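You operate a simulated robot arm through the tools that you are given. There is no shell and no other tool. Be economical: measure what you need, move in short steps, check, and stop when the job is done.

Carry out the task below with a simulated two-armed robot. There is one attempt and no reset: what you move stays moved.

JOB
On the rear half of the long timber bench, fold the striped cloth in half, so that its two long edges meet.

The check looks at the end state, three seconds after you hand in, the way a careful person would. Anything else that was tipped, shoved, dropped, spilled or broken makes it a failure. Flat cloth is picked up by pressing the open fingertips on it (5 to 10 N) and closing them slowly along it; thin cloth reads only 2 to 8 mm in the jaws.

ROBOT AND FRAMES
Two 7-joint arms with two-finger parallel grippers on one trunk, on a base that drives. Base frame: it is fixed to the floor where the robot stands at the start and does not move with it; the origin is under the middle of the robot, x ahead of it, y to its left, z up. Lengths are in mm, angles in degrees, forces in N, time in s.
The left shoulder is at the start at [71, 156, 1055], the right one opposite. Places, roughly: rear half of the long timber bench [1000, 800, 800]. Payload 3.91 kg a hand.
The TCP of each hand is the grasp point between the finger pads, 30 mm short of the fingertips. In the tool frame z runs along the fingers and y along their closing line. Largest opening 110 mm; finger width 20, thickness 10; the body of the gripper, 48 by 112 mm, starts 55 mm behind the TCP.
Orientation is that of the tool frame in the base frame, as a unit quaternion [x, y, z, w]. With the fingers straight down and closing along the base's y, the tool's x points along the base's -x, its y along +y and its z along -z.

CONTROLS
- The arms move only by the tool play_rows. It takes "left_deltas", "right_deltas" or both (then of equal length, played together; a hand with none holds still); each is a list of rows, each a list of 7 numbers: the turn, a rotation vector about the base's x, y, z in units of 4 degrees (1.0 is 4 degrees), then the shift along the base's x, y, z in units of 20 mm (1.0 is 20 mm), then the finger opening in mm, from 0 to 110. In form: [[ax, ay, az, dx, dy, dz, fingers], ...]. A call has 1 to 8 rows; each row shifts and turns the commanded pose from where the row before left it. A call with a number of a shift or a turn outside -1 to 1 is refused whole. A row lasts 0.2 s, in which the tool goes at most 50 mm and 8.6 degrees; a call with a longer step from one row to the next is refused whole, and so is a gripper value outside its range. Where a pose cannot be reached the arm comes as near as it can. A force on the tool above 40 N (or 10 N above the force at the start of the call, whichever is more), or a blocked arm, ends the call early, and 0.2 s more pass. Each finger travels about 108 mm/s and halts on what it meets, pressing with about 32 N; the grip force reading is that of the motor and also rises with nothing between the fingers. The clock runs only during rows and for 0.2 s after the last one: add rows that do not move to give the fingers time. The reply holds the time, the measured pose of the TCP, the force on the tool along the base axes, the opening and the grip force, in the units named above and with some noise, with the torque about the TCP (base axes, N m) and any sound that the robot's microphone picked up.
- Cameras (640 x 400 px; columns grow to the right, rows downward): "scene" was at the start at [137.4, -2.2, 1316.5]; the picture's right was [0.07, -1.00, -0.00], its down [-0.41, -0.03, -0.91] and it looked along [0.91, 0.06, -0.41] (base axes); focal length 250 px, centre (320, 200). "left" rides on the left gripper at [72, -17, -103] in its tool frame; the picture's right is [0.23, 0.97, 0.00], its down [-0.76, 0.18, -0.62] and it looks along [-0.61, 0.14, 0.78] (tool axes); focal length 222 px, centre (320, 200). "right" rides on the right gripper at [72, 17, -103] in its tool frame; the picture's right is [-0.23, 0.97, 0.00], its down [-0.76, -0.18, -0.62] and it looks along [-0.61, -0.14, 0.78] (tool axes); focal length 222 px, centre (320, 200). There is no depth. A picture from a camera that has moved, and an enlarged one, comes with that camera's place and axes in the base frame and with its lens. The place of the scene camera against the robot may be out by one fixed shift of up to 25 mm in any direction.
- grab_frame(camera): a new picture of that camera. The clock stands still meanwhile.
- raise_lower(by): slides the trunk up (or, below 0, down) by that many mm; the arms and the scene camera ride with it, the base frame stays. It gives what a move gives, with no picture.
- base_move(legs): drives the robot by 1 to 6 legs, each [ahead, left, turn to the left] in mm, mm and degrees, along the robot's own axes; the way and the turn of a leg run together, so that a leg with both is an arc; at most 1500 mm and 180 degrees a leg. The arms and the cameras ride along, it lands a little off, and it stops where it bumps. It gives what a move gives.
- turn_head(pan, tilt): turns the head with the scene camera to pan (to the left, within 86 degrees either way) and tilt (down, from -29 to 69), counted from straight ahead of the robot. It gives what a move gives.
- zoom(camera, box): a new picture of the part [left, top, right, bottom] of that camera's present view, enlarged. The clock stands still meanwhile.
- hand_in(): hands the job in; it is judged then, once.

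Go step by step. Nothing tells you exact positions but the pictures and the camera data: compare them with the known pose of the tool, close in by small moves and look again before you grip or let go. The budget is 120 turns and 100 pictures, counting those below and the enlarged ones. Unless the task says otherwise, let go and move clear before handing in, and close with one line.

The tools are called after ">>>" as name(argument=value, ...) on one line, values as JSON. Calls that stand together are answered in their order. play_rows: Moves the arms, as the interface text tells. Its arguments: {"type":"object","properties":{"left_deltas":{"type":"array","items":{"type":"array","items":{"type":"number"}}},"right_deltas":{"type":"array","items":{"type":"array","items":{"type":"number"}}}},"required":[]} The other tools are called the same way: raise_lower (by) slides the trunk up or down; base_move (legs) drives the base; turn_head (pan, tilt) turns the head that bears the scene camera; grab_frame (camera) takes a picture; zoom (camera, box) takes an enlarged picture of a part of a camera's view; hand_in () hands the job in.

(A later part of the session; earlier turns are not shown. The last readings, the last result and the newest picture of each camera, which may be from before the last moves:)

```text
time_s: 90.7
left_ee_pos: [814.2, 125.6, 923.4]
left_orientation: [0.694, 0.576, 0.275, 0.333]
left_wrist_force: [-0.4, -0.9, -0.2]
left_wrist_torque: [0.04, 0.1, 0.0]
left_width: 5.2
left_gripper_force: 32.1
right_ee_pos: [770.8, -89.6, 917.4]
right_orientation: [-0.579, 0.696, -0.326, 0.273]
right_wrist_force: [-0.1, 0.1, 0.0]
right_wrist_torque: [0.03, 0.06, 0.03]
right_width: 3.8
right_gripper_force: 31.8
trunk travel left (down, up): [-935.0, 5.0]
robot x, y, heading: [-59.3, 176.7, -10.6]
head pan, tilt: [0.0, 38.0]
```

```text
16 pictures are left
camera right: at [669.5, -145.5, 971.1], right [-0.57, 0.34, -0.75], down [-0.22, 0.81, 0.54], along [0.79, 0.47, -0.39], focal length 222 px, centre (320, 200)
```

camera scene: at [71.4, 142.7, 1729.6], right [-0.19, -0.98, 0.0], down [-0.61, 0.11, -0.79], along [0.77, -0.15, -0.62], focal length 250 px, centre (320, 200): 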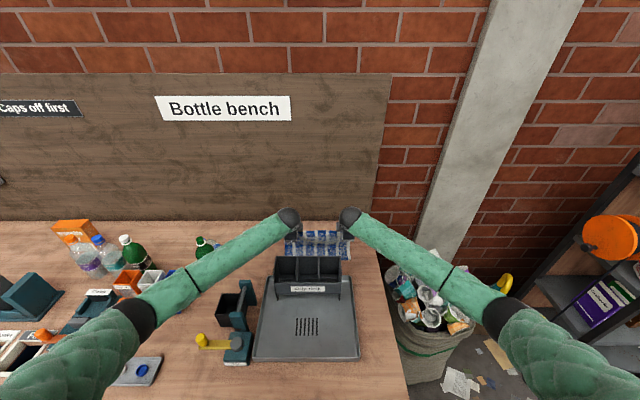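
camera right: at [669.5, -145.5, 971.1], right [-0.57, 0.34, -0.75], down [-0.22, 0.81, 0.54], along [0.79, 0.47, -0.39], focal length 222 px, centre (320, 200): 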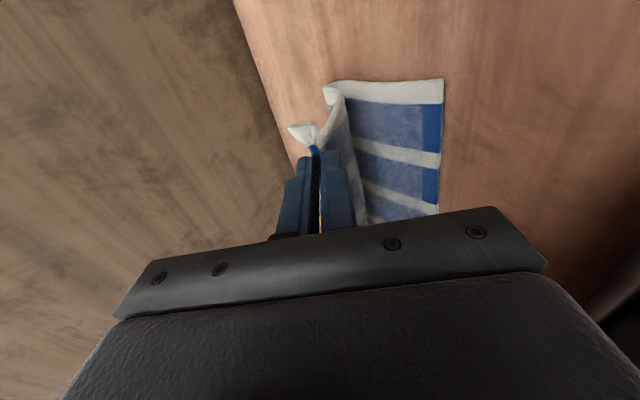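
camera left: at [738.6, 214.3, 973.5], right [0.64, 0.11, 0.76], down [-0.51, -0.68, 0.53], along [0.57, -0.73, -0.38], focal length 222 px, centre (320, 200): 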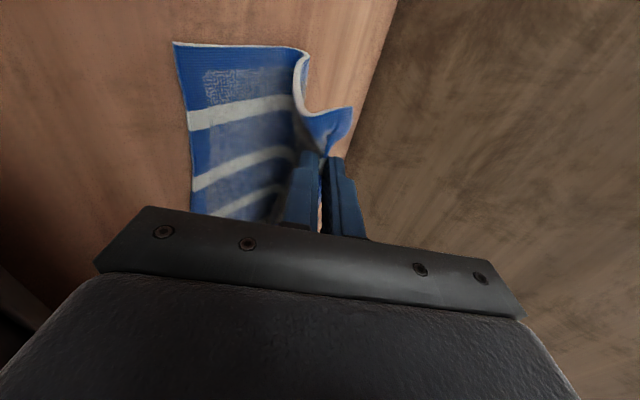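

The flap now leans about 50° toward the near edge, with its root at n ≈ 856. I'll open and draw the fingers straight back out, so the hem drops on the near side.

>>> play_rows(left_deltas=[[0, 0, 0, 0, 0, 0, 12], [0, 0, 0, 0, 0, 0, 24], [0, 0, 0, 0, 0, 0, 36], [0, 0, 0, 0, 0, 0, 36], [0, 0, 0, 0, 0, 0, 36]], right_deltas=[[0, 0, 0, 0, 0, 0, 12], [0, 0, 0, 0, 0, 0, 24], [0, 0, 0, 0, 0, 0, 36], [0, 0, 0, 0, 0, 0, 36], [0, 0, 0, 0, 0, 0, 36]])

>>> grab_frame(camera="left")

>>> grab_frame(camera="right")

```text
time_s: 91.9
left_ee_pos: [815.9, 127.7, 923.2]
left_orientation: [0.694, 0.577, 0.276, 0.332]
left_wrist_force: [-0.1, -0.7, -0.4]
left_wrist_torque: [0.0, -0.02, 0.0]
left_width: 35.8
left_gripper_force: 0.0
right_ee_pos: [770.4, -90.4, 918.1]
right_orientation: [-0.578, 0.696, -0.327, 0.273]
right_wrist_force: [0.4, 0.3, -0.5]
right_wrist_torque: [0.03, 0.04, 0.02]
right_width: 35.7
right_gripper_force: 0.0
trunk travel left (down, up): [-935.0, 5.0]
robot x, y, heading: [-56.4, 180.8, -10.5]
head pan, tilt: [0.0, 38.0]
```

```text
15 pictures are left
camera left: at [738.3, 214.5, 973.6], right [0.64, 0.11, 0.76], down [-0.51, -0.68, 0.53], along [0.57, -0.73, -0.38], focal length 222 px, centre (320, 200)
```

left: 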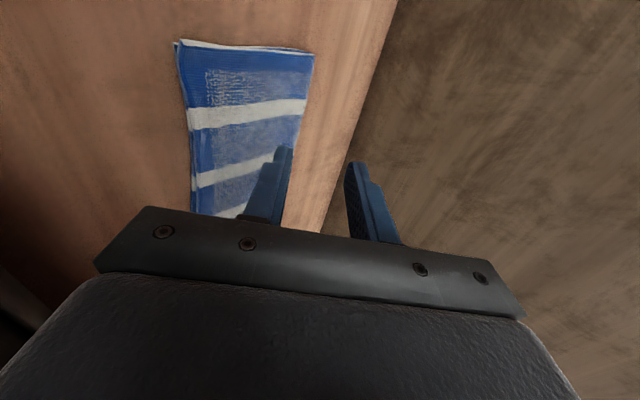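

```text
14 pictures are left
camera right: at [668.5, -145.8, 970.8], right [-0.57, 0.34, -0.75], down [-0.22, 0.81, 0.54], along [0.79, 0.47, -0.39], focal length 222 px, centre (320, 200)
```

right: 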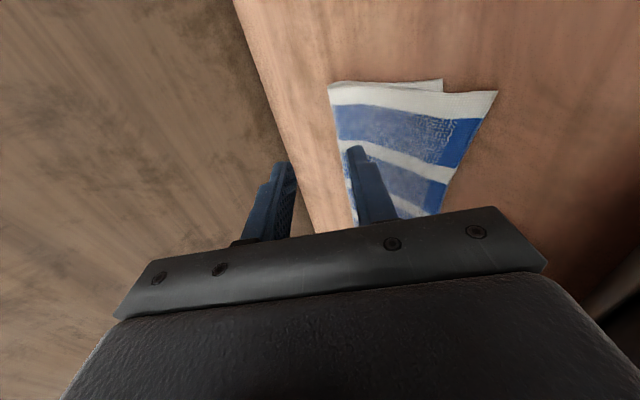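

The flap dropped flat, folded over. I'll back the hands off upward and check the edge alignment from above.

>>> play_rows(left_deltas=[[0, 0, 0, 0, 0, 1, 36], [0, 0, 0, 0, 0, 1, 36], [0, 0, 0, 0, 0, 1, 36], [0.18, 0.98, 0, 0, 0, 0.5, 36], [0.18, 0.98, 0, 0, 0, 0, 36], [0.18, 0.98, 0, 0, 0, 0, 36], [0.18, 0.98, 0, 0, 0, 0, 36], [0.18, 0.98, 0, 0, 0, 0, 36]], right_deltas=[[0, 0, 0, 0, 0, 1, 36], [0, 0, 0, 0, 0, 1, 36], [0, 0, 0, 0, 0, 1, 36], [0.18, 0.98, 0, 0, 0, 0.5, 36], [0.18, 0.98, 0, 0, 0, 0, 36], [0.18, 0.98, 0, 0, 0, 0, 36], [0.18, 0.98, 0, 0, 0, 0, 36], [0.18, 0.98, 0, 0, 0, 0, 36]])

>>> play_rows(left_deltas=[[0.18, 0.98, 0, 0, 0, 0, 36], [0.18, 0.98, 0, 0, 0, 0, 36], [0.18, 0.98, 0, 0, 0, 0, 36], [0.18, 0.98, 0, 0, 0, 0, 36], [0.18, 0.98, 0, 0, 0, 0, 36], [0.18, 0.98, 0, 0, 0, 0, 36], [0.18, 0.98, 0, 0, 0, 0, 36], [0.12, 0.75, 0, 0, 0, 0, 36]], right_deltas=[[0.18, 0.98, 0, 0, 0, 0, 36], [0.18, 0.98, 0, 0, 0, 0, 36], [0.18, 0.98, 0, 0, 0, 0, 36], [0.18, 0.98, 0, 0, 0, 0, 36], [0.18, 0.98, 0, 0, 0, 0, 36], [0.18, 0.98, 0, 0, 0, 0, 36], [0.18, 0.98, 0, 0, 0, 0, 36], [0.12, 0.75, 0, 0, 0, 0, 36]])

>>> grab_frame(camera="right")

>>> grab_frame(camera="left")

```text
time_s: 93.7
left_ee_pos: [811.1, 126.3, 981.8]
left_orientation: [0.743, 0.616, 0.167, 0.203]
left_wrist_force: [0.4, -0.4, 0.1]
left_wrist_torque: [0.01, 0.0, 0.02]
left_width: 36.2
left_gripper_force: 0.0
right_ee_pos: [773.0, -90.4, 984.2]
right_orientation: [-0.617, 0.743, -0.2, 0.167]
right_wrist_force: [0.6, -0.2, 0.9]
right_wrist_torque: [0.0, 0.02, -0.01]
right_width: 36.0
right_gripper_force: 0.0
trunk travel left (down, up): [-935.0, 5.0]
robot x, y, heading: [-59.0, 175.4, -10.5]
head pan, tilt: [0.0, 38.0]
```

```text
time_s: 95.5
left_ee_pos: [811.9, 127.0, 982.5]
left_orientation: [0.77, 0.638, -0.004, -0.001]
left_wrist_force: [0.1, 0.2, -0.2]
left_wrist_torque: [0.04, -0.05, -0.01]
left_width: 36.2
left_gripper_force: 0.1
right_ee_pos: [772.0, -90.1, 984.5]
right_orientation: [-0.639, 0.769, 0.004, -0.004]
right_wrist_force: [0.0, 0.2, -0.1]
right_wrist_torque: [0.0, -0.03, 0.01]
right_width: 36.1
right_gripper_force: 0.0
trunk travel left (down, up): [-935.0, 5.0]
robot x, y, heading: [-55.3, 175.4, -10.7]
head pan, tilt: [0.0, 38.0]
```

```text
13 pictures are left
camera right: at [744.1, -158.7, 1089.3], right [-0.92, 0.4, 0.01], down [0.32, 0.71, 0.62], along [0.24, 0.57, -0.78], focal length 222 px, centre (320, 200)
```

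right: 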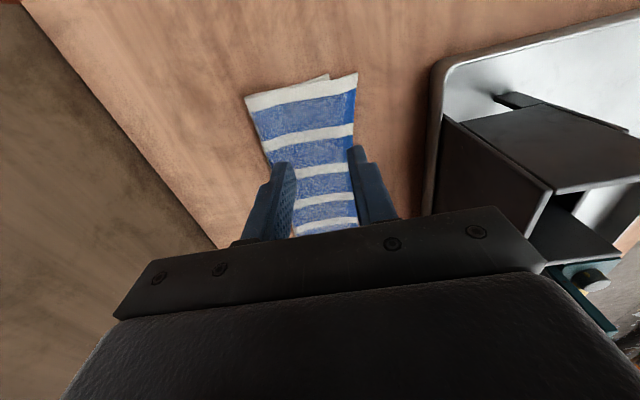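

```text
12 pictures are left
camera left: at [808.9, 201.2, 1085.1], right [1.0, 0.04, -0.01], down [0.04, -0.78, 0.63], along [0.02, -0.63, -0.78], focal length 222 px, centre (320, 200)
```

left: 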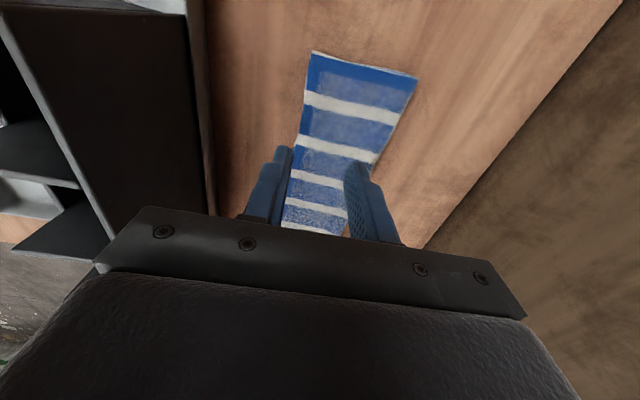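

The fold is good. The left corners meet, but at the right the top hem overshoots the lower edge by about 29 mm. I'll pinch the top hem with the right hand and move that corner back toward the wall.

>>> play_rows(right_deltas=[[0, 0, 0, -0.34, -0.04, -1, 20], [0, 0, 0, -0.34, -0.04, -1, 20], [0, 0, 0, -0.34, -0.04, -1, 20], [0, 0, 0, -0.34, -0.04, -1, 20], [0, 0, 0, 0, 0, -1, 20], [0, 0, 0, 0, 0, -0.7, 20], [0, 0, 0, 0, 0, 0, 20]])

>>> grab_frame(camera="right")

```text
time_s: 97.1
left_ee_pos: [812.1, 126.9, 983.7]
left_orientation: [0.77, 0.638, -0.005, -0.001]
left_wrist_force: [-1.0, 0.8, -0.5]
left_wrist_torque: [-0.01, 0.02, -0.01]
left_width: 36.0
left_gripper_force: 0.1
right_ee_pos: [743.7, -92.8, 871.2]
right_orientation: [-0.639, 0.769, 0.004, -0.004]
right_wrist_force: [-0.6, 0.3, -0.7]
right_wrist_torque: [0.01, 0.0, -0.02]
right_width: 19.8
right_gripper_force: 0.0
trunk travel left (down, up): [-935.0, 5.0]
robot x, y, heading: [-57.3, 175.4, -10.4]
head pan, tilt: [0.0, 38.0]
```

```text
11 pictures are left
camera right: at [716.3, -161.2, 975.4], right [-0.92, 0.4, 0.01], down [0.32, 0.71, 0.62], along [0.24, 0.57, -0.78], focal length 222 px, centre (320, 200)
```

right: 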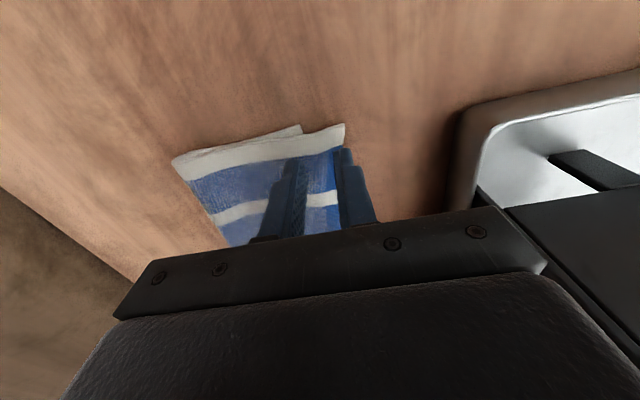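

>>> play_rows(right_deltas=[[0, 0, 0, 0.25, -0.05, -0.3, 20], [0, 0, 0, 0, 0, -0.25, 20], [0, 0, 0, 0, 0, -0.15, 20], [0, 0, 0, 0, 0, 0, 20]])

```text
time_s: 98.1
left_ee_pos: [811.4, 127.1, 984.5]
left_orientation: [0.769, 0.639, -0.004, -0.002]
left_wrist_force: [-0.3, 0.1, 0.3]
left_wrist_torque: [0.03, 0.02, 0.01]
left_width: 36.0
left_gripper_force: 0.0
right_ee_pos: [749.2, -95.2, 857.2]
right_orientation: [-0.639, 0.769, 0.004, -0.003]
right_wrist_force: [0.4, 0.4, 3.0]
right_wrist_torque: [-0.02, -0.01, 0.02]
right_width: 20.3
right_gripper_force: 0.2
trunk travel left (down, up): [-935.0, 5.0]
robot x, y, heading: [-56.9, 177.7, -10.6]
head pan, tilt: [0.0, 38.0]
```

>>> play_rows(right_deltas=[[0, 0, 0, 0, 0, -0.08, 20], [0, 0, 0, 0, 0, 0, 17], [0, 0, 0, 0, 0, 0, 14], [0, 0, 0, 0, 0, 0, 11], [0, 0, 0, 0, 0, 0, 8], [0, 0, 0, 0, 0, 0, 5], [0, 0, 0, 0, 0, 0, 2], [0, 0, 0, 0, 0, 0, 0]])

>>> play_rows(right_deltas=[[0, 0, 0, 0, 0, 0.3, 0], [0, 0, 0, 0, 0, 0.4, 0], [0, 0, 0, 0, 0, 0.3, 0], [0, 0, 0, 0, 0, 0, 0]])

>>> grab_frame(camera="right")

```text
time_s: 99.9
left_ee_pos: [810.6, 126.4, 984.1]
left_orientation: [0.769, 0.639, -0.004, -0.001]
left_wrist_force: [0.3, -0.8, -0.3]
left_wrist_torque: [0.02, -0.02, 0.01]
left_width: 36.0
left_gripper_force: 0.1
right_ee_pos: [749.1, -94.9, 856.3]
right_orientation: [-0.639, 0.769, 0.004, -0.003]
right_wrist_force: [0.6, 0.0, 7.8]
right_wrist_torque: [-0.01, -0.07, -0.01]
right_width: 0.0
right_gripper_force: 32.0
trunk travel left (down, up): [-935.0, 5.0]
robot x, y, heading: [-55.7, 182.4, -10.7]
head pan, tilt: [0.0, 38.0]
```

```text
time_s: 100.9
left_ee_pos: [812.1, 127.0, 984.4]
left_orientation: [0.769, 0.639, -0.005, -0.001]
left_wrist_force: [-0.3, -0.6, -0.4]
left_wrist_torque: [0.0, 0.02, 0.03]
left_width: 36.2
left_gripper_force: 0.0
right_ee_pos: [748.5, -95.0, 875.5]
right_orientation: [-0.639, 0.769, 0.004, -0.003]
right_wrist_force: [0.5, 0.1, 0.1]
right_wrist_torque: [0.02, -0.01, 0.02]
right_width: 0.0
right_gripper_force: 31.8
trunk travel left (down, up): [-935.0, 5.0]
robot x, y, heading: [-56.7, 173.3, -10.8]
head pan, tilt: [0.0, 38.0]
```

```text
10 pictures are left
camera right: at [721.8, -163.0, 979.5], right [-0.92, 0.4, 0.01], down [0.32, 0.71, 0.62], along [0.24, 0.57, -0.78], focal length 222 px, centre (320, 200)
```

right: 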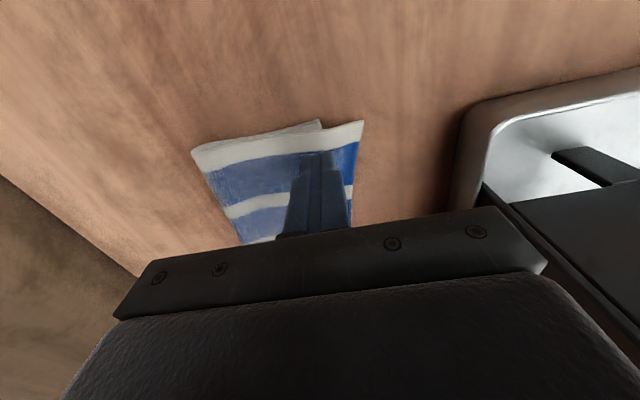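

The pinch slipped off. I'll retry with a wider opening and firmer pressure.

>>> play_rows(right_deltas=[[0, 0, 0, 0, 0, 0, 28], [0, 0, 0, 0.1, -0.02, -0.5, 28], [0, 0, 0, 0, 0, -0.5, 28], [0, 0, 0, 0, 0, -0.12, 28], [0, 0, 0, 0, 0, 0, 28]])

```text
time_s: 102.1
left_ee_pos: [810.0, 127.5, 985.2]
left_orientation: [0.769, 0.639, -0.005, -0.001]
left_wrist_force: [0.3, 0.6, -0.9]
left_wrist_torque: [-0.01, -0.01, -0.03]
left_width: 36.0
left_gripper_force: 0.1
right_ee_pos: [751.3, -95.1, 854.9]
right_orientation: [-0.64, 0.768, 0.003, -0.002]
right_wrist_force: [0.0, -0.7, 15.8]
right_wrist_torque: [-0.08, -0.31, -0.02]
right_width: 28.0
right_gripper_force: 0.2
trunk travel left (down, up): [-935.0, 5.0]
robot x, y, heading: [-58.8, 173.6, -10.1]
head pan, tilt: [0.0, 38.0]
```

One finger is on a single layer and the other on two. I'll move inward so both rest on the doubled area.

>>> play_rows(right_deltas=[[0, 0, 0, 0, 0, 0.5, 28], [0, 0, 0, 0.6, -0.11, 0, 28], [0, 0, 0, 0.6, -0.11, 0, 28], [0, 0, 0, 0, 0, -0.4, 28], [0, 0, 0, 0, 0, -0.08, 28], [0, 0, 0, 0, 0, 0, 28]])

```text
time_s: 103.5
left_ee_pos: [808.8, 126.4, 984.3]
left_orientation: [0.77, 0.639, -0.003, 0.0]
left_wrist_force: [0.2, 0.4, -0.7]
left_wrist_torque: [0.0, -0.01, 0.0]
left_width: 35.8
left_gripper_force: 0.1
right_ee_pos: [774.6, -99.6, 855.5]
right_orientation: [-0.639, 0.769, 0.003, -0.002]
right_wrist_force: [2.4, -0.9, 15.4]
right_wrist_torque: [-0.01, -0.14, -0.02]
right_width: 27.8
right_gripper_force: 0.0
trunk travel left (down, up): [-935.0, 5.0]
robot x, y, heading: [-57.3, 178.5, -10.8]
head pan, tilt: [0.0, 38.0]
```

>>> play_rows(right_deltas=[[0, 0, 0, 0, 0, 0.06, 25], [0, 0, 0, 0, 0, 0, 22], [0, 0, 0, 0, 0, 0, 19], [0, 0, 0, 0, 0, 0, 16], [0, 0, 0, 0, 0, 0, 12], [0, 0, 0, 0, 0, 0, 8], [0, 0, 0, 0, 0, 0, 4], [0, 0, 0, 0, 0, 0, 0]])

>>> play_rows(right_deltas=[[0, 0, 0, 0, 0, 0.2, 0], [0, 0, 0, 0, 0, 0.2, 0], [0, 0, 0, 0, 0, 0, 0]])

>>> grab_frame(camera="right")

```text
time_s: 105.3
left_ee_pos: [811.7, 127.5, 983.4]
left_orientation: [0.769, 0.639, -0.004, -0.001]
left_wrist_force: [-0.5, 0.0, 0.0]
left_wrist_torque: [0.01, 0.04, 0.01]
left_width: 35.8
left_gripper_force: 0.1
right_ee_pos: [774.1, -99.8, 855.2]
right_orientation: [-0.639, 0.769, 0.003, -0.003]
right_wrist_force: [0.0, -0.6, 15.4]
right_wrist_torque: [-0.02, -0.01, -0.01]
right_width: 6.8
right_gripper_force: 31.5
trunk travel left (down, up): [-935.0, 5.0]
robot x, y, heading: [-56.4, 175.6, -10.6]
head pan, tilt: [0.0, 38.0]
```

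```text
time_s: 106.1
left_ee_pos: [811.3, 127.6, 982.1]
left_orientation: [0.769, 0.639, -0.004, -0.001]
left_wrist_force: [-0.4, 0.6, 0.4]
left_wrist_torque: [0.01, 0.0, 0.0]
left_width: 36.1
left_gripper_force: 0.0
right_ee_pos: [775.1, -99.3, 861.8]
right_orientation: [-0.639, 0.769, 0.004, -0.003]
right_wrist_force: [0.0, -0.5, 0.6]
right_wrist_torque: [0.0, 0.03, -0.01]
right_width: 6.3
right_gripper_force: 31.7
trunk travel left (down, up): [-935.0, 5.0]
robot x, y, heading: [-57.3, 178.9, -10.8]
head pan, tilt: [0.0, 38.0]
```

```text
9 pictures are left
camera right: at [747.4, -167.5, 966.5], right [-0.92, 0.4, 0.01], down [0.32, 0.72, 0.62], along [0.24, 0.57, -0.78], focal length 222 px, centre (320, 200)
```

right: 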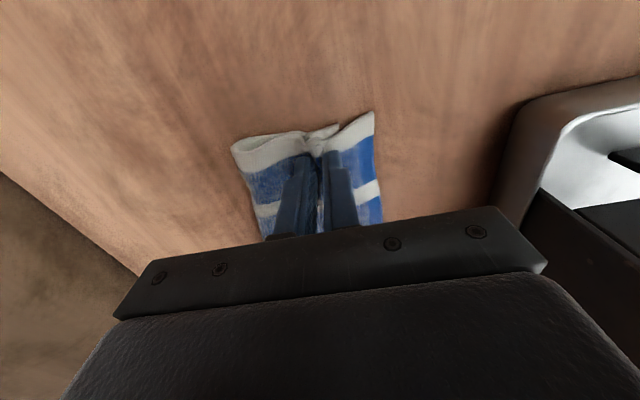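

>>> play_rows(right_deltas=[[0, 0, 0, 0, 0, 0.3, 0], [0, 0, 0, 0.45, -0.08, 0, 0], [0, 0, 0, 0.45, -0.08, 0, 0], [0, 0, 0, 0.45, -0.08, 0, 0], [0, 0, 0, 0, 0, -0.5, 0], [0, 0, 0, 0, 0, -0.1, 6], [0, 0, 0, 0, 0, 0, 12], [0, 0, 0, 0, 0, 0, 18]])

>>> play_rows(right_deltas=[[0, 0, 0, 0, 0, 0, 24], [0, 0, 0, 0, 0, 0, 30], [0, 0, 0, 0, 0, 1, 36], [0, 0, 0, 0, 0, 1, 36], [0, 0, 0, -0.5, -0.5, 1, 36], [0, 0, 0, -0.5, -0.5, 1, 36], [0, 0, 0, 0, 0, 1, 36], [0, 0, 0, 0, 0, 0, 36]])

>>> grab_frame(camera="right")

```text
time_s: 107.9
left_ee_pos: [811.2, 126.4, 984.3]
left_orientation: [0.769, 0.639, -0.004, -0.002]
left_wrist_force: [0.2, -0.7, 0.1]
left_wrist_torque: [-0.01, 0.02, -0.01]
left_width: 35.9
left_gripper_force: 0.1
right_ee_pos: [801.6, -104.0, 856.9]
right_orientation: [-0.638, 0.77, 0.004, -0.003]
right_wrist_force: [-0.1, -0.8, 5.2]
right_wrist_torque: [-0.02, -0.02, -0.03]
right_width: 17.7
right_gripper_force: 0.0
trunk travel left (down, up): [-935.0, 5.0]
robot x, y, heading: [-56.4, 175.9, -10.9]
head pan, tilt: [0.0, 38.0]
```

```text
time_s: 109.7
left_ee_pos: [810.6, 125.9, 984.1]
left_orientation: [0.769, 0.639, -0.004, -0.001]
left_wrist_force: [0.6, 0.0, 0.1]
left_wrist_torque: [0.0, 0.0, -0.01]
left_width: 35.9
left_gripper_force: 0.0
right_ee_pos: [782.9, -125.0, 955.6]
right_orientation: [-0.639, 0.769, 0.004, -0.003]
right_wrist_force: [0.1, -0.1, -0.1]
right_wrist_torque: [-0.02, -0.01, 0.01]
right_width: 36.0
right_gripper_force: 0.1
trunk travel left (down, up): [-935.0, 5.0]
robot x, y, heading: [-58.2, 179.0, -10.7]
head pan, tilt: [0.0, 38.0]
```

```text
8 pictures are left
camera right: at [754.6, -192.7, 1060.1], right [-0.92, 0.4, 0.01], down [0.32, 0.71, 0.62], along [0.24, 0.57, -0.78], focal length 222 px, centre (320, 200)
```

right: 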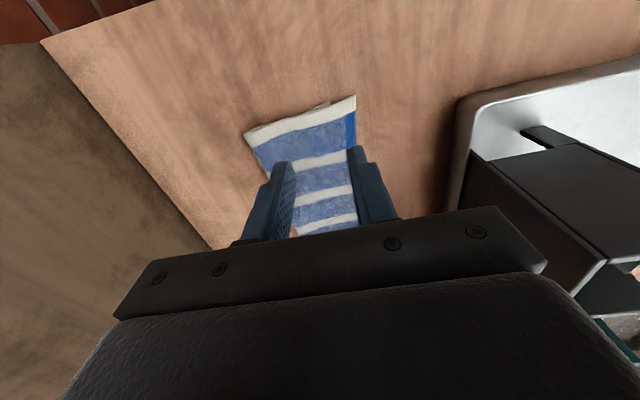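

Both layers moved together, so the overlap at the right is still about 27 mm. I'll turn the right hand 90° so both fingers fit on the single-layer overhang, and move only the top hem.

>>> play_rows(right_deltas=[[0, 0, -1, -0.1, 0.1, 0, 30], [0, 0, -1, -0.1, 0.1, 0, 30], [0, 0, -1, -0.1, 0.1, 0, 30], [0, 0, -1, -0.1, 0.1, 0, 30], [0, 0, -1, -0.1, 0.1, 0, 30], [0, 0, -1, -0.1, 0.1, 0, 30], [0, 0, -1, -0.1, 0.1, 0, 30], [0, 0, -1, -0.1, 0.1, 0, 30]])

>>> play_rows(right_deltas=[[0, 0, -1, -0.1, 0.1, 0, 30], [0, 0, -1, -0.1, 0.1, 0, 30], [0, 0, -1, -0.1, 0.1, 0, 30], [0, 0, -1, -0.1, 0.1, 0, 30], [0, 0, -1, -0.1, 0.1, 0, 30], [0, 0, -1, 0, 0.1, 0, 30], [0, 0, -1, 0, 0, 0, 30], [0, 0, -1, 0, 0, 0, 30]])

>>> play_rows(right_deltas=[[0, 0, -1, 0, 0, -0.6, 30], [0, 0, -1, 0, 0, -0.6, 30], [0, 0, -1, 0, 0, -0.6, 30], [0, 0, -1, 0, 0, -0.6, 30], [0, 0, -1, 0, 0, -0.6, 30], [0, 0, -1, 0, 0, -0.6, 30], [0, 0, -0.5, 0, 0, -0.3, 30], [0, 0, 0, 0, 0, 0, 30]])

>>> grab_frame(camera="right")

```text
time_s: 111.5
left_ee_pos: [811.0, 126.7, 983.5]
left_orientation: [0.769, 0.639, -0.004, -0.001]
left_wrist_force: [0.4, 0.6, 0.0]
left_wrist_torque: [-0.02, 0.01, 0.01]
left_width: 36.0
left_gripper_force: 0.1
right_ee_pos: [766.2, -106.8, 956.2]
right_orientation: [-0.402, 0.916, 0.005, -0.002]
right_wrist_force: [-0.3, 0.4, -0.7]
right_wrist_torque: [-0.01, 0.01, 0.01]
right_width: 29.7
right_gripper_force: 0.1
trunk travel left (down, up): [-935.0, 5.0]
robot x, y, heading: [-57.0, 179.5, -10.7]
head pan, tilt: [0.0, 38.0]
```

```text
time_s: 113.3
left_ee_pos: [810.8, 125.3, 983.7]
left_orientation: [0.769, 0.639, -0.004, -0.001]
left_wrist_force: [0.2, 0.2, -0.3]
left_wrist_torque: [-0.04, -0.03, -0.01]
left_width: 35.7
left_gripper_force: 0.1
right_ee_pos: [756.0, -94.7, 957.3]
right_orientation: [-0.134, 0.991, 0.006, -0.001]
right_wrist_force: [0.4, 0.2, -0.2]
right_wrist_torque: [0.01, -0.01, 0.01]
right_width: 29.8
right_gripper_force: 0.0
trunk travel left (down, up): [-935.0, 5.0]
robot x, y, heading: [-57.3, 178.6, -10.8]
head pan, tilt: [0.0, 38.0]
```

```text
time_s: 115.1
left_ee_pos: [811.7, 127.2, 982.8]
left_orientation: [0.77, 0.638, -0.004, -0.001]
left_wrist_force: [1.2, 0.3, 0.1]
left_wrist_torque: [0.01, -0.02, 0.01]
left_width: 35.9
left_gripper_force: 0.0
right_ee_pos: [756.9, -95.3, 877.5]
right_orientation: [0.092, 0.996, 0.005, 0.001]
right_wrist_force: [-0.5, 0.3, -1.1]
right_wrist_torque: [-0.01, 0.0, -0.01]
right_width: 30.0
right_gripper_force: 0.0
trunk travel left (down, up): [-935.0, 5.0]
robot x, y, heading: [-55.8, 179.1, -10.8]
head pan, tilt: [0.0, 38.0]
```

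```text
7 pictures are left
camera right: at [689.0, -67.4, 983.3], right [0.4, 0.92, 0.01], down [0.72, -0.32, 0.62], along [0.57, -0.24, -0.78], focal length 222 px, centre (320, 200)
```

right: 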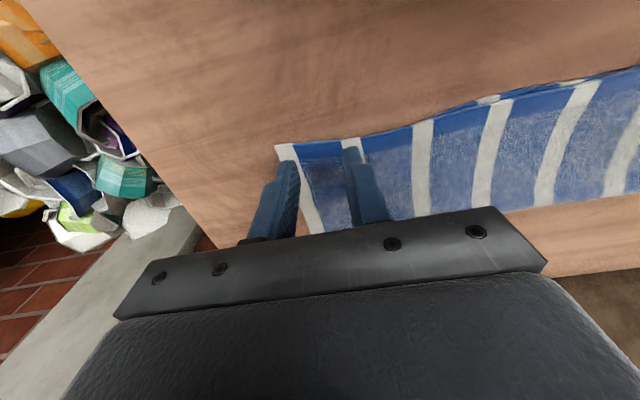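

The fingers are well placed on the overhang. Pressing down.

>>> play_rows(right_deltas=[[0, 0, 0, 0, 0, -0.5, 30], [0, 0, 0, 0, 0, -0.5, 30], [0, 0, 0, 0, 0, -0.15, 30], [0, 0, 0, 0, 0, 0, 30]])

```text
time_s: 116.1
left_ee_pos: [810.1, 127.2, 982.4]
left_orientation: [0.769, 0.639, -0.005, -0.002]
left_wrist_force: [0.9, 0.2, 0.3]
left_wrist_torque: [-0.01, 0.0, 0.02]
left_width: 35.6
left_gripper_force: 0.2
right_ee_pos: [755.4, -95.6, 855.3]
right_orientation: [0.093, 0.996, 0.005, 0.001]
right_wrist_force: [0.6, 0.3, 0.9]
right_wrist_torque: [0.01, -0.01, -0.02]
right_width: 30.0
right_gripper_force: 0.1
trunk travel left (down, up): [-935.0, 5.0]
robot x, y, heading: [-58.9, 179.7, -10.6]
head pan, tilt: [0.0, 38.0]
```

>>> play_rows(right_deltas=[[0, 0, 0, 0, 0, -0.17, 30], [0, 0, 0, 0, 0, 0, 30]])

```text
time_s: 116.7
left_ee_pos: [811.1, 126.4, 984.2]
left_orientation: [0.769, 0.639, -0.004, -0.002]
left_wrist_force: [-0.7, 0.3, 0.7]
left_wrist_torque: [0.0, -0.02, -0.01]
left_width: 36.2
left_gripper_force: 0.0
right_ee_pos: [756.7, -96.6, 853.1]
right_orientation: [0.092, 0.996, 0.005, 0.002]
right_wrist_force: [0.8, -1.7, 12.8]
right_wrist_torque: [0.08, -0.13, -0.06]
right_width: 29.7
right_gripper_force: 0.0
trunk travel left (down, up): [-935.0, 5.0]
robot x, y, heading: [-59.7, 176.7, -10.8]
head pan, tilt: [0.0, 38.0]
```

>>> play_rows(right_deltas=[[0, 0, 0, 0, 0, 0.03, 26], [0, 0, 0, 0, 0, 0, 22], [0, 0, 0, 0, 0, 0, 18], [0, 0, 0, 0, 0, 0, 14], [0, 0, 0, 0, 0, 0, 10], [0, 0, 0, 0, 0, 0, 6], [0, 0, 0, 0, 0, 0, 2], [0, 0, 0, 0, 0, 0, 0]])

>>> play_rows(right_deltas=[[0, 0, 0, 0, 0, 0.3, 0], [0, 0, 0, 0, 0, 0.4, 0], [0, 0, 0, 0, 0, 0, 0]])

>>> grab_frame(camera="right")

```text
time_s: 118.5
left_ee_pos: [811.7, 128.2, 985.4]
left_orientation: [0.77, 0.639, -0.004, -0.001]
left_wrist_force: [0.2, 0.6, 0.2]
left_wrist_torque: [-0.01, -0.01, 0.01]
left_width: 36.0
left_gripper_force: 0.0
right_ee_pos: [755.8, -95.6, 855.1]
right_orientation: [0.091, 0.996, 0.005, 0.001]
right_wrist_force: [0.6, 3.5, 12.6]
right_wrist_torque: [0.08, -0.11, 0.04]
right_width: 4.4
right_gripper_force: 32.6
trunk travel left (down, up): [-935.0, 5.0]
robot x, y, heading: [-56.9, 176.8, -10.8]
head pan, tilt: [0.0, 38.0]
```

```text
time_s: 119.3
left_ee_pos: [811.8, 126.1, 983.2]
left_orientation: [0.769, 0.639, -0.004, -0.001]
left_wrist_force: [-1.1, 0.0, 0.7]
left_wrist_torque: [-0.04, 0.02, 0.01]
left_width: 36.1
left_gripper_force: 0.0
right_ee_pos: [756.7, -96.6, 866.7]
right_orientation: [0.093, 0.996, 0.004, -0.001]
right_wrist_force: [0.4, 0.6, 0.1]
right_wrist_torque: [-0.02, 0.03, 0.0]
right_width: 4.3
right_gripper_force: 31.9
trunk travel left (down, up): [-935.0, 5.0]
robot x, y, heading: [-55.4, 176.0, -10.8]
head pan, tilt: [0.0, 38.0]
```

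```text
6 pictures are left
camera right: at [689.0, -67.3, 970.6], right [0.4, 0.92, 0.01], down [0.72, -0.32, 0.62], along [0.57, -0.24, -0.78], focal length 222 px, centre (320, 200)
```

right: 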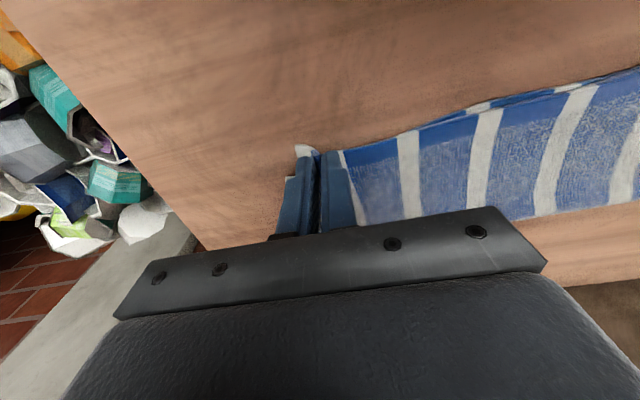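

Only the top hem is gripped this time (4.3 mm). I'll carry the corner about 22 mm toward the wall and set it down.

>>> play_rows(right_deltas=[[0, 0, 0, 0.36, -0.1, 0.1, 0], [0, 0, 0, 0.36, -0.1, 0, 0], [0, 0, 0, 0.36, -0.1, 0, 0], [0, 0, 0, 0, 0, -0.4, 0], [0, 0, 0, 0, 0, -0.25, 0], [0, 0, 0, 0, 0, 0, 8], [0, 0, 0, 0, 0, 0, 16], [0, 0, 0, 0, 0, 0, 24]])

>>> play_rows(right_deltas=[[0, 0, 0, 0, 0, 0, 32], [0, 0, 0, 0, 0, 0.6, 32], [0, 0, 0, 0, 0, 1, 32], [0, 0, 0, 0, 0, 1, 32], [0, 0, 0, -0.5, 0, 1, 32], [0, 0, 0, -0.8, 0, 1, 32], [0, 0, 0, -0.8, 0, 1, 32], [0, 0, 0, 0, 0, 1, 32]])

>>> grab_frame(camera="right")

```text
time_s: 121.1
left_ee_pos: [810.8, 126.2, 984.2]
left_orientation: [0.769, 0.639, -0.005, -0.001]
left_wrist_force: [0.0, 0.4, 0.4]
left_wrist_torque: [0.06, 0.02, -0.01]
left_width: 35.9
left_gripper_force: 0.0
right_ee_pos: [776.6, -101.9, 855.4]
right_orientation: [0.093, 0.996, 0.005, 0.001]
right_wrist_force: [0.1, -1.2, 1.7]
right_wrist_torque: [0.01, -0.03, -0.02]
right_width: 23.9
right_gripper_force: 0.0
trunk travel left (down, up): [-935.0, 5.0]
robot x, y, heading: [-59.2, 176.7, -10.4]
head pan, tilt: [0.0, 38.0]
```

```text
time_s: 122.9
left_ee_pos: [810.7, 126.4, 984.2]
left_orientation: [0.77, 0.638, -0.004, -0.001]
left_wrist_force: [0.0, 0.2, -0.5]
left_wrist_torque: [0.0, -0.01, -0.02]
left_width: 35.8
left_gripper_force: 0.1
right_ee_pos: [734.0, -102.3, 987.6]
right_orientation: [0.092, 0.996, 0.005, 0.0]
right_wrist_force: [-0.8, 0.0, -1.0]
right_wrist_torque: [-0.01, 0.02, 0.01]
right_width: 32.1
right_gripper_force: 0.2
trunk travel left (down, up): [-935.0, 5.0]
robot x, y, heading: [-56.3, 179.1, -10.8]
head pan, tilt: [0.0, 38.0]
```

```text
5 pictures are left
camera right: at [668.3, -73.6, 1093.0], right [0.4, 0.92, 0.01], down [0.72, -0.32, 0.62], along [0.57, -0.24, -0.78], focal length 222 px, centre (320, 200)
```

right: 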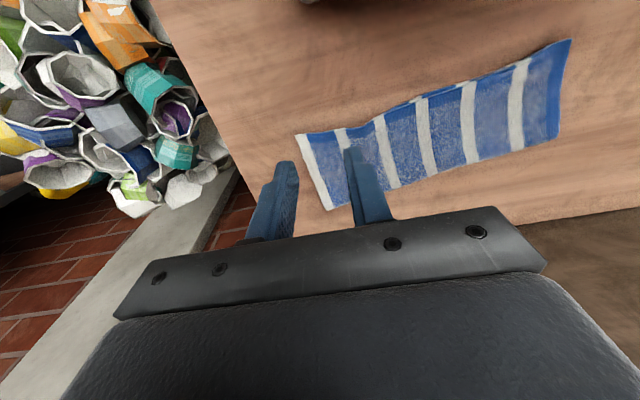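

The cloth is now neatly folded with the long edges meeting. Next is the tipped clear bottle. I'll raise both hands, shift the base to the left, and take a look at it from the new viewpoint.

>>> play_rows(left_deltas=[[0, 0, 0, 0, 0, 1, 40], [0, 0, 0, 0, 0, 1, 40], [0, 0, 0, 0, 0, 1, 40], [0, 0, 0, 0, 0, 1, 40], [0, 0, 0, 0, 0, 1, 40], [0, 0, 0, 0, 0, 1, 40], [0, 0, 0, 0, 0, 1, 40], [0, 0, 0, 0, 0, 1, 40]], right_deltas=[[0, 0, 0, 0, 0, 1, 30], [0, 0, 0, 0, 0, 1, 30], [0, 0, 0, 0, 0, 1, 30], [0, 0, 0, 0, 0, 1, 30], [0, 0, 0, 0, 0, 1, 30], [0, 0, 0, 0, 0, 1, 30], [0, 0, 0, 0, 0, 1, 30], [0, 0, 0, 0, 0, 1, 30]])

>>> base_move(legs=[[0, 250, 0]])

>>> turn_head(pan=5, tilt=40)

>>> grab_frame(camera="scene")

```text
time_s: 124.7
left_ee_pos: [812.0, 126.7, 1143.0]
left_orientation: [0.77, 0.639, -0.004, 0.0]
left_wrist_force: [0.1, 0.1, 0.2]
left_wrist_torque: [0.02, 0.0, 0.03]
left_width: 40.1
left_gripper_force: 0.0
right_ee_pos: [736.2, -102.1, 1146.5]
right_orientation: [0.092, 0.996, 0.005, -0.001]
right_wrist_force: [0.4, 0.3, -0.2]
right_wrist_torque: [-0.03, -0.06, 0.0]
right_width: 29.7
right_gripper_force: 0.1
trunk travel left (down, up): [-935.0, 5.0]
robot x, y, heading: [-54.2, 176.1, -10.7]
head pan, tilt: [0.0, 38.0]
```

```text
time_s: 126.5
left_ee_pos: [859.2, 375.2, 1144.8]
left_orientation: [0.77, 0.639, -0.005, -0.002]
left_wrist_force: [-0.1, 0.2, 0.6]
left_wrist_torque: [-0.01, -0.04, 0.01]
left_width: 39.9
left_gripper_force: 0.1
right_ee_pos: [782.9, 147.5, 1146.6]
right_orientation: [0.091, 0.996, 0.004, 0.0]
right_wrist_force: [0.0, 0.6, -0.4]
right_wrist_torque: [-0.04, -0.01, 0.01]
right_width: 29.8
right_gripper_force: 0.1
trunk travel left (down, up): [-935.0, 5.0]
robot x, y, heading: [-15.3, 421.8, -10.6]
head pan, tilt: [0.0, 38.0]
```

```text
time_s: 127.2
left_ee_pos: [858.3, 375.5, 1144.2]
left_orientation: [0.769, 0.639, -0.005, -0.002]
left_wrist_force: [0.1, 0.3, 0.6]
left_wrist_torque: [0.01, 0.0, -0.02]
left_width: 39.9
left_gripper_force: 0.1
right_ee_pos: [784.5, 147.2, 1147.2]
right_orientation: [0.091, 0.996, 0.004, 0.0]
right_wrist_force: [-0.1, 0.2, -0.6]
right_wrist_torque: [0.01, 0.0, -0.01]
right_width: 30.1
right_gripper_force: 0.1
trunk travel left (down, up): [-935.0, 5.0]
robot x, y, heading: [-10.0, 421.5, -10.6]
head pan, tilt: [5.0, 40.0]
```

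```text
4 pictures are left
camera scene: at [118.5, 398.4, 1726.5], right [-0.1, -1.0, 0.0], down [-0.64, 0.06, -0.77], along [0.76, -0.07, -0.64], focal length 250 px, centre (320, 200)
```

scene: 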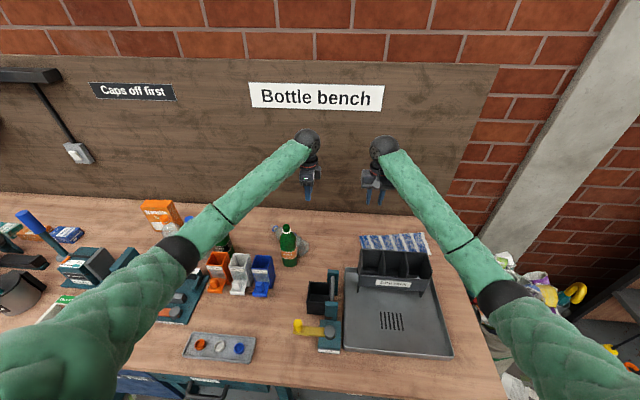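

The clear bottle is lying on its side: base near (805, 403), cap near (960, 547), touching the green one. I'll grip its body with the hand leaning toward the cap end. Tipping it 90° upright then leaves the hand high and clear of the lever.

>>> base_move(legs=[[88, 0, 0]])

>>> play_rows(left_deltas=[[0, 0, -1, 0, 0.9, 0, 90], [0, 0, -1, 0, 0.9, 0, 90], [0, 0, -1, 0, 0.9, 0, 90], [0, 0, -1, 0, 0.9, 0, 90], [0, 0, -1, 0, 0.9, 0, 90], [0, 0, -1, 0, 0.9, 0, 90], [0, 0, -1, 0, 0.9, 0, 90], [0, 0, -1, 0, 0.9, 0, 90]])

>>> play_rows(left_deltas=[[0, 0, -1, 0, 0.5, 0, 90], [-0.68, 0.735, -0.15, 0, 0.5, -0.5, 90], [-0.68, 0.735, 0, 0, 0.5, -0.7, 90], [-0.68, 0.735, 0, 0, 0, -0.7, 90], [-0.68, 0.735, 0, 0, 0, -0.7, 90], [-0.68, 0.735, 0, 0, 0, -0.7, 90], [-0.68, 0.735, 0, 0, 0, -0.7, 90], [-0.68, 0.735, 0, 0, 0, -0.7, 90]])

>>> play_rows(left_deltas=[[-0.68, 0.735, 0, 0, 0, -0.7, 90], [-0.68, 0.735, 0, 0, 0, -0.7, 90], [-0.68, 0.735, 0, 0, 0, -0.7, 90], [0, 0, 0, 0, 0, -0.7, 90], [0, 0, 0, 0, 0, 0, 90]])

>>> grab_frame(camera="left")

```text
time_s: 128.3
left_ee_pos: [936.7, 361.1, 1149.4]
left_orientation: [0.769, 0.639, -0.002, 0.001]
left_wrist_force: [-0.5, -0.4, 0.9]
left_wrist_torque: [-0.02, -0.04, 0.05]
left_width: 40.1
left_gripper_force: 0.1
right_ee_pos: [861.5, 133.2, 1153.3]
right_orientation: [0.09, 0.996, 0.005, 0.003]
right_wrist_force: [-0.9, 0.5, 0.5]
right_wrist_torque: [-0.01, -0.03, 0.02]
right_width: 30.1
right_gripper_force: 0.0
trunk travel left (down, up): [-935.0, 5.0]
robot x, y, heading: [72.2, 410.2, -10.6]
head pan, tilt: [5.0, 40.0]
```

```text
time_s: 130.1
left_ee_pos: [941.8, 504.6, 1144.3]
left_orientation: [0.916, 0.402, -0.004, -0.001]
left_wrist_force: [-0.5, -0.2, -0.6]
left_wrist_torque: [-0.02, -0.04, -0.01]
left_width: 90.1
left_gripper_force: 0.0
right_ee_pos: [867.2, 132.1, 1147.0]
right_orientation: [0.091, 0.996, 0.004, 0.0]
right_wrist_force: [0.3, -0.9, -0.1]
right_wrist_torque: [0.01, 0.02, -0.04]
right_width: 30.3
right_gripper_force: 0.1
trunk travel left (down, up): [-935.0, 5.0]
robot x, y, heading: [75.2, 404.3, -10.4]
head pan, tilt: [5.0, 40.0]
```

```text
time_s: 131.9
left_ee_pos: [943.7, 534.6, 1048.1]
left_orientation: [0.902, 0.354, -0.231, 0.087]
left_wrist_force: [0.5, -0.2, 0.3]
left_wrist_torque: [0.03, 0.04, 0.03]
left_width: 89.9
left_gripper_force: 0.0
right_ee_pos: [868.2, 132.0, 1146.5]
right_orientation: [0.091, 0.996, 0.005, -0.001]
right_wrist_force: [1.5, 0.7, 0.7]
right_wrist_torque: [0.01, 0.01, 0.01]
right_width: 30.1
right_gripper_force: 0.0
trunk travel left (down, up): [-935.0, 5.0]
robot x, y, heading: [71.6, 408.2, -10.5]
head pan, tilt: [5.0, 40.0]
```

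```text
time_s: 133.1
left_ee_pos: [943.4, 534.3, 992.5]
left_orientation: [0.874, 0.343, -0.322, 0.123]
left_wrist_force: [0.7, -0.5, 0.7]
left_wrist_torque: [0.01, 0.05, -0.02]
left_width: 90.1
left_gripper_force: 0.0
right_ee_pos: [867.6, 130.8, 1147.6]
right_orientation: [0.091, 0.996, 0.005, 0.001]
right_wrist_force: [-0.5, -0.3, -0.7]
right_wrist_torque: [0.0, 0.02, 0.0]
right_width: 30.4
right_gripper_force: 0.1
trunk travel left (down, up): [-935.0, 5.0]
robot x, y, heading: [72.1, 406.9, -10.2]
head pan, tilt: [5.0, 40.0]
```

```text
3 pictures are left
camera left: at [1020.5, 629.8, 1024.2], right [0.79, -0.6, -0.15], down [0.0, -0.25, 0.97], along [-0.62, -0.76, -0.2], focal length 222 px, centre (320, 200)
```

left: 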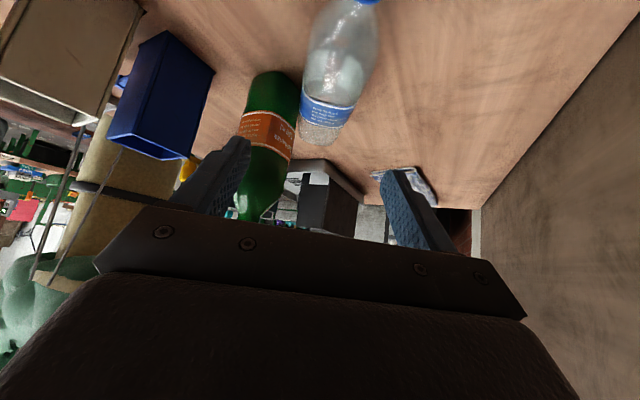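

The wrist view confirms it: the bottle is lying with its axis from about (831, 414) to (955, 535) and a diameter of about 62 mm. Descending to straddle its body.

>>> play_rows(left_deltas=[[0, 0, 0, -0.31, -0.365, -0.84, 92], [0, 0, 0, -0.31, -0.365, -0.84, 92], [0, 0, 0, -0.31, -0.365, -0.84, 92], [0, 0, 0, -0.31, -0.365, -0.84, 92], [0, 0, 0, -0.31, -0.365, -0.84, 92], [0, 0, 0, -0.31, -0.365, -0.84, 92], [0, 0, 0, -0.31, -0.365, -0.6, 92], [0, 0, 0, 0, 0, 0, 92]])

>>> grab_frame(camera="left")

```text
time_s: 134.9
left_ee_pos: [899.2, 483.9, 880.5]
left_orientation: [0.874, 0.343, -0.322, 0.123]
left_wrist_force: [-0.5, 0.6, -0.8]
left_wrist_torque: [0.04, -0.01, 0.0]
left_width: 92.2
left_gripper_force: 0.1
right_ee_pos: [868.4, 132.2, 1147.0]
right_orientation: [0.091, 0.996, 0.005, 0.001]
right_wrist_force: [-0.8, -0.4, -0.8]
right_wrist_torque: [0.02, 0.01, -0.03]
right_width: 30.0
right_gripper_force: 0.0
trunk travel left (down, up): [-935.0, 5.0]
robot x, y, heading: [73.8, 407.1, -10.5]
head pan, tilt: [5.0, 40.0]
```

```text
2 pictures are left
camera left: at [976.8, 578.3, 911.7], right [0.79, -0.6, -0.15], down [-0.01, -0.26, 0.97], along [-0.62, -0.76, -0.2], focal length 222 px, centre (320, 200)
```

left: 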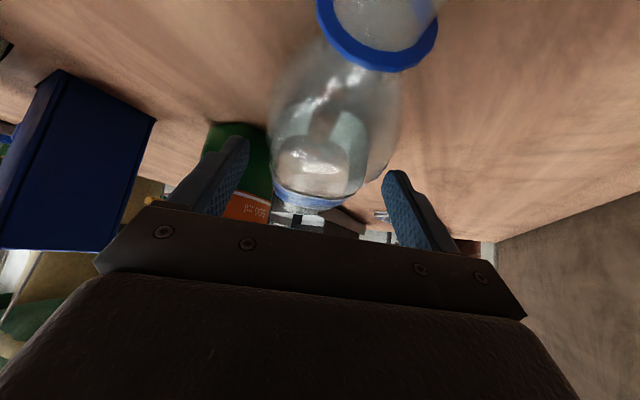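

The bottle is centred between the fingers. I'll lower the last bit and close gently.

>>> play_rows(left_deltas=[[0, 0, 0, -0.15, -0.15, -0.5, 92], [0, 0, 0, -0.15, -0.15, -0.5, 92], [0, 0, 0, 0, 0, -0.15, 92], [0, 0, 0, 0, 0, 0, 84], [0, 0, 0, 0, 0, 0, 77], [0, 0, 0, 0, 0, 0, 71], [0, 0, 0, 0, 0, 0, 65], [0, 0, 0, 0, 0, 0, 60]])

>>> play_rows(left_deltas=[[0, 0, 0, 0, 0, 0, 56], [0, 0, 0, 0, 0, 0, 52], [0, 0, 0, 0, 0, 0, 50], [0, 0, 0, 0, 0, 0, 50]])

```text
time_s: 136.7
left_ee_pos: [892.6, 476.4, 857.6]
left_orientation: [0.874, 0.342, -0.323, 0.123]
left_wrist_force: [-0.1, -0.5, -0.4]
left_wrist_torque: [0.0, 0.0, 0.0]
left_width: 61.6
left_gripper_force: 32.3
right_ee_pos: [868.5, 131.5, 1147.0]
right_orientation: [0.09, 0.996, 0.005, 0.0]
right_wrist_force: [-1.0, 0.0, 0.9]
right_wrist_torque: [-0.03, -0.03, 0.0]
right_width: 29.8
right_gripper_force: 0.1
trunk travel left (down, up): [-935.0, 5.0]
robot x, y, heading: [73.7, 414.1, -10.4]
head pan, tilt: [5.0, 40.0]
```

```text
time_s: 137.7
left_ee_pos: [892.8, 476.7, 857.6]
left_orientation: [0.873, 0.343, -0.323, 0.123]
left_wrist_force: [0.1, -0.6, 0.7]
left_wrist_torque: [-0.01, 0.01, 0.01]
left_width: 61.4
left_gripper_force: 32.0
right_ee_pos: [868.5, 133.0, 1147.9]
right_orientation: [0.09, 0.996, 0.005, 0.0]
right_wrist_force: [-0.2, 0.3, -0.4]
right_wrist_torque: [0.0, -0.05, -0.04]
right_width: 30.0
right_gripper_force: 0.1
trunk travel left (down, up): [-935.0, 5.0]
robot x, y, heading: [73.0, 406.5, -10.3]
head pan, tilt: [5.0, 40.0]
```

The bottle is gripped at 61 mm. Lifting it straight up, well above the other items.

>>> play_rows(left_deltas=[[0, 0, 0, 0, 0, 0.5, 50], [0, 0, 0, 0, 0, 1, 50], [0, 0, 0, 0, 0, 1, 50], [0, 0, 0, 0, 0, 1, 50], [0, 0, 0, 0, 0, 1, 50], [0, 0, 0, 0, 0, 1, 50], [0, 0, 0, 0, 0, 1, 50], [0, 0, 0, 0, 0, 1, 50]])

>>> play_rows(left_deltas=[[0, 0, 0, 0, 0, 1, 50], [0, 0, 0, 0, 0, 1, 50], [0, 0, 0, 0, 0, 1, 50], [0, 0, 0, 0, 0, 0.5, 50], [0.68, -0.735, 0, 0, 0, 0, 50], [0.68, -0.735, 0, 0, 0, 0, 50], [0.68, -0.735, 0, 0, 0, 0, 50], [0.68, -0.735, 0, 0, 0, 0, 50]])

>>> play_rows(left_deltas=[[0.68, -0.735, 0, 0, 0, 0, 50], [0.68, -0.735, 0, 0, 0, 0, 50], [0.68, -0.735, 0, 0, 0, 0, 50], [0.68, -0.735, 0, 0, 0, 0, 50], [0.68, -0.735, 0, 0, 0, 0, 50], [0.68, -0.735, 0, 0, 0, 0, 50], [0.68, -0.735, 0, 0, 0, 0, 50], [0.68, -0.735, 0, 0, 0, 0, 50]])

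```text
time_s: 139.5
left_ee_pos: [892.9, 476.5, 1008.1]
left_orientation: [0.874, 0.342, -0.323, 0.123]
left_wrist_force: [0.5, 0.4, -0.4]
left_wrist_torque: [0.04, -0.03, 0.02]
left_width: 61.6
left_gripper_force: 32.0
right_ee_pos: [866.3, 132.5, 1147.5]
right_orientation: [0.091, 0.996, 0.005, 0.0]
right_wrist_force: [-0.1, 0.1, -0.3]
right_wrist_torque: [-0.02, -0.01, 0.01]
right_width: 30.0
right_gripper_force: 0.0
trunk travel left (down, up): [-935.0, 5.0]
robot x, y, heading: [72.8, 412.1, -10.5]
head pan, tilt: [5.0, 40.0]
```

```text
time_s: 141.3
left_ee_pos: [893.1, 478.0, 1078.3]
left_orientation: [0.91, 0.357, -0.197, 0.074]
left_wrist_force: [-0.1, -0.7, -0.5]
left_wrist_torque: [0.01, -0.01, -0.01]
left_width: 61.6
left_gripper_force: 31.7
right_ee_pos: [867.9, 130.8, 1147.6]
right_orientation: [0.091, 0.996, 0.005, 0.0]
right_wrist_force: [0.6, -0.3, -0.8]
right_wrist_torque: [0.0, 0.01, 0.0]
right_width: 30.0
right_gripper_force: 0.0
trunk travel left (down, up): [-935.0, 5.0]
robot x, y, heading: [76.0, 408.5, -10.5]
head pan, tilt: [5.0, 40.0]
```

```text
time_s: 143.1
left_ee_pos: [893.8, 477.3, 1078.8]
left_orientation: [0.928, 0.366, 0.062, -0.027]
left_wrist_force: [0.2, -0.2, -0.1]
left_wrist_torque: [-0.02, -0.05, 0.02]
left_width: 61.7
left_gripper_force: 31.9
right_ee_pos: [867.9, 131.1, 1147.0]
right_orientation: [0.091, 0.996, 0.005, 0.0]
right_wrist_force: [-0.1, 1.0, -0.1]
right_wrist_torque: [0.01, -0.01, 0.0]
right_width: 30.2
right_gripper_force: 0.0
trunk travel left (down, up): [-935.0, 5.0]
robot x, y, heading: [72.5, 407.9, -10.7]
head pan, tilt: [5.0, 40.0]
```

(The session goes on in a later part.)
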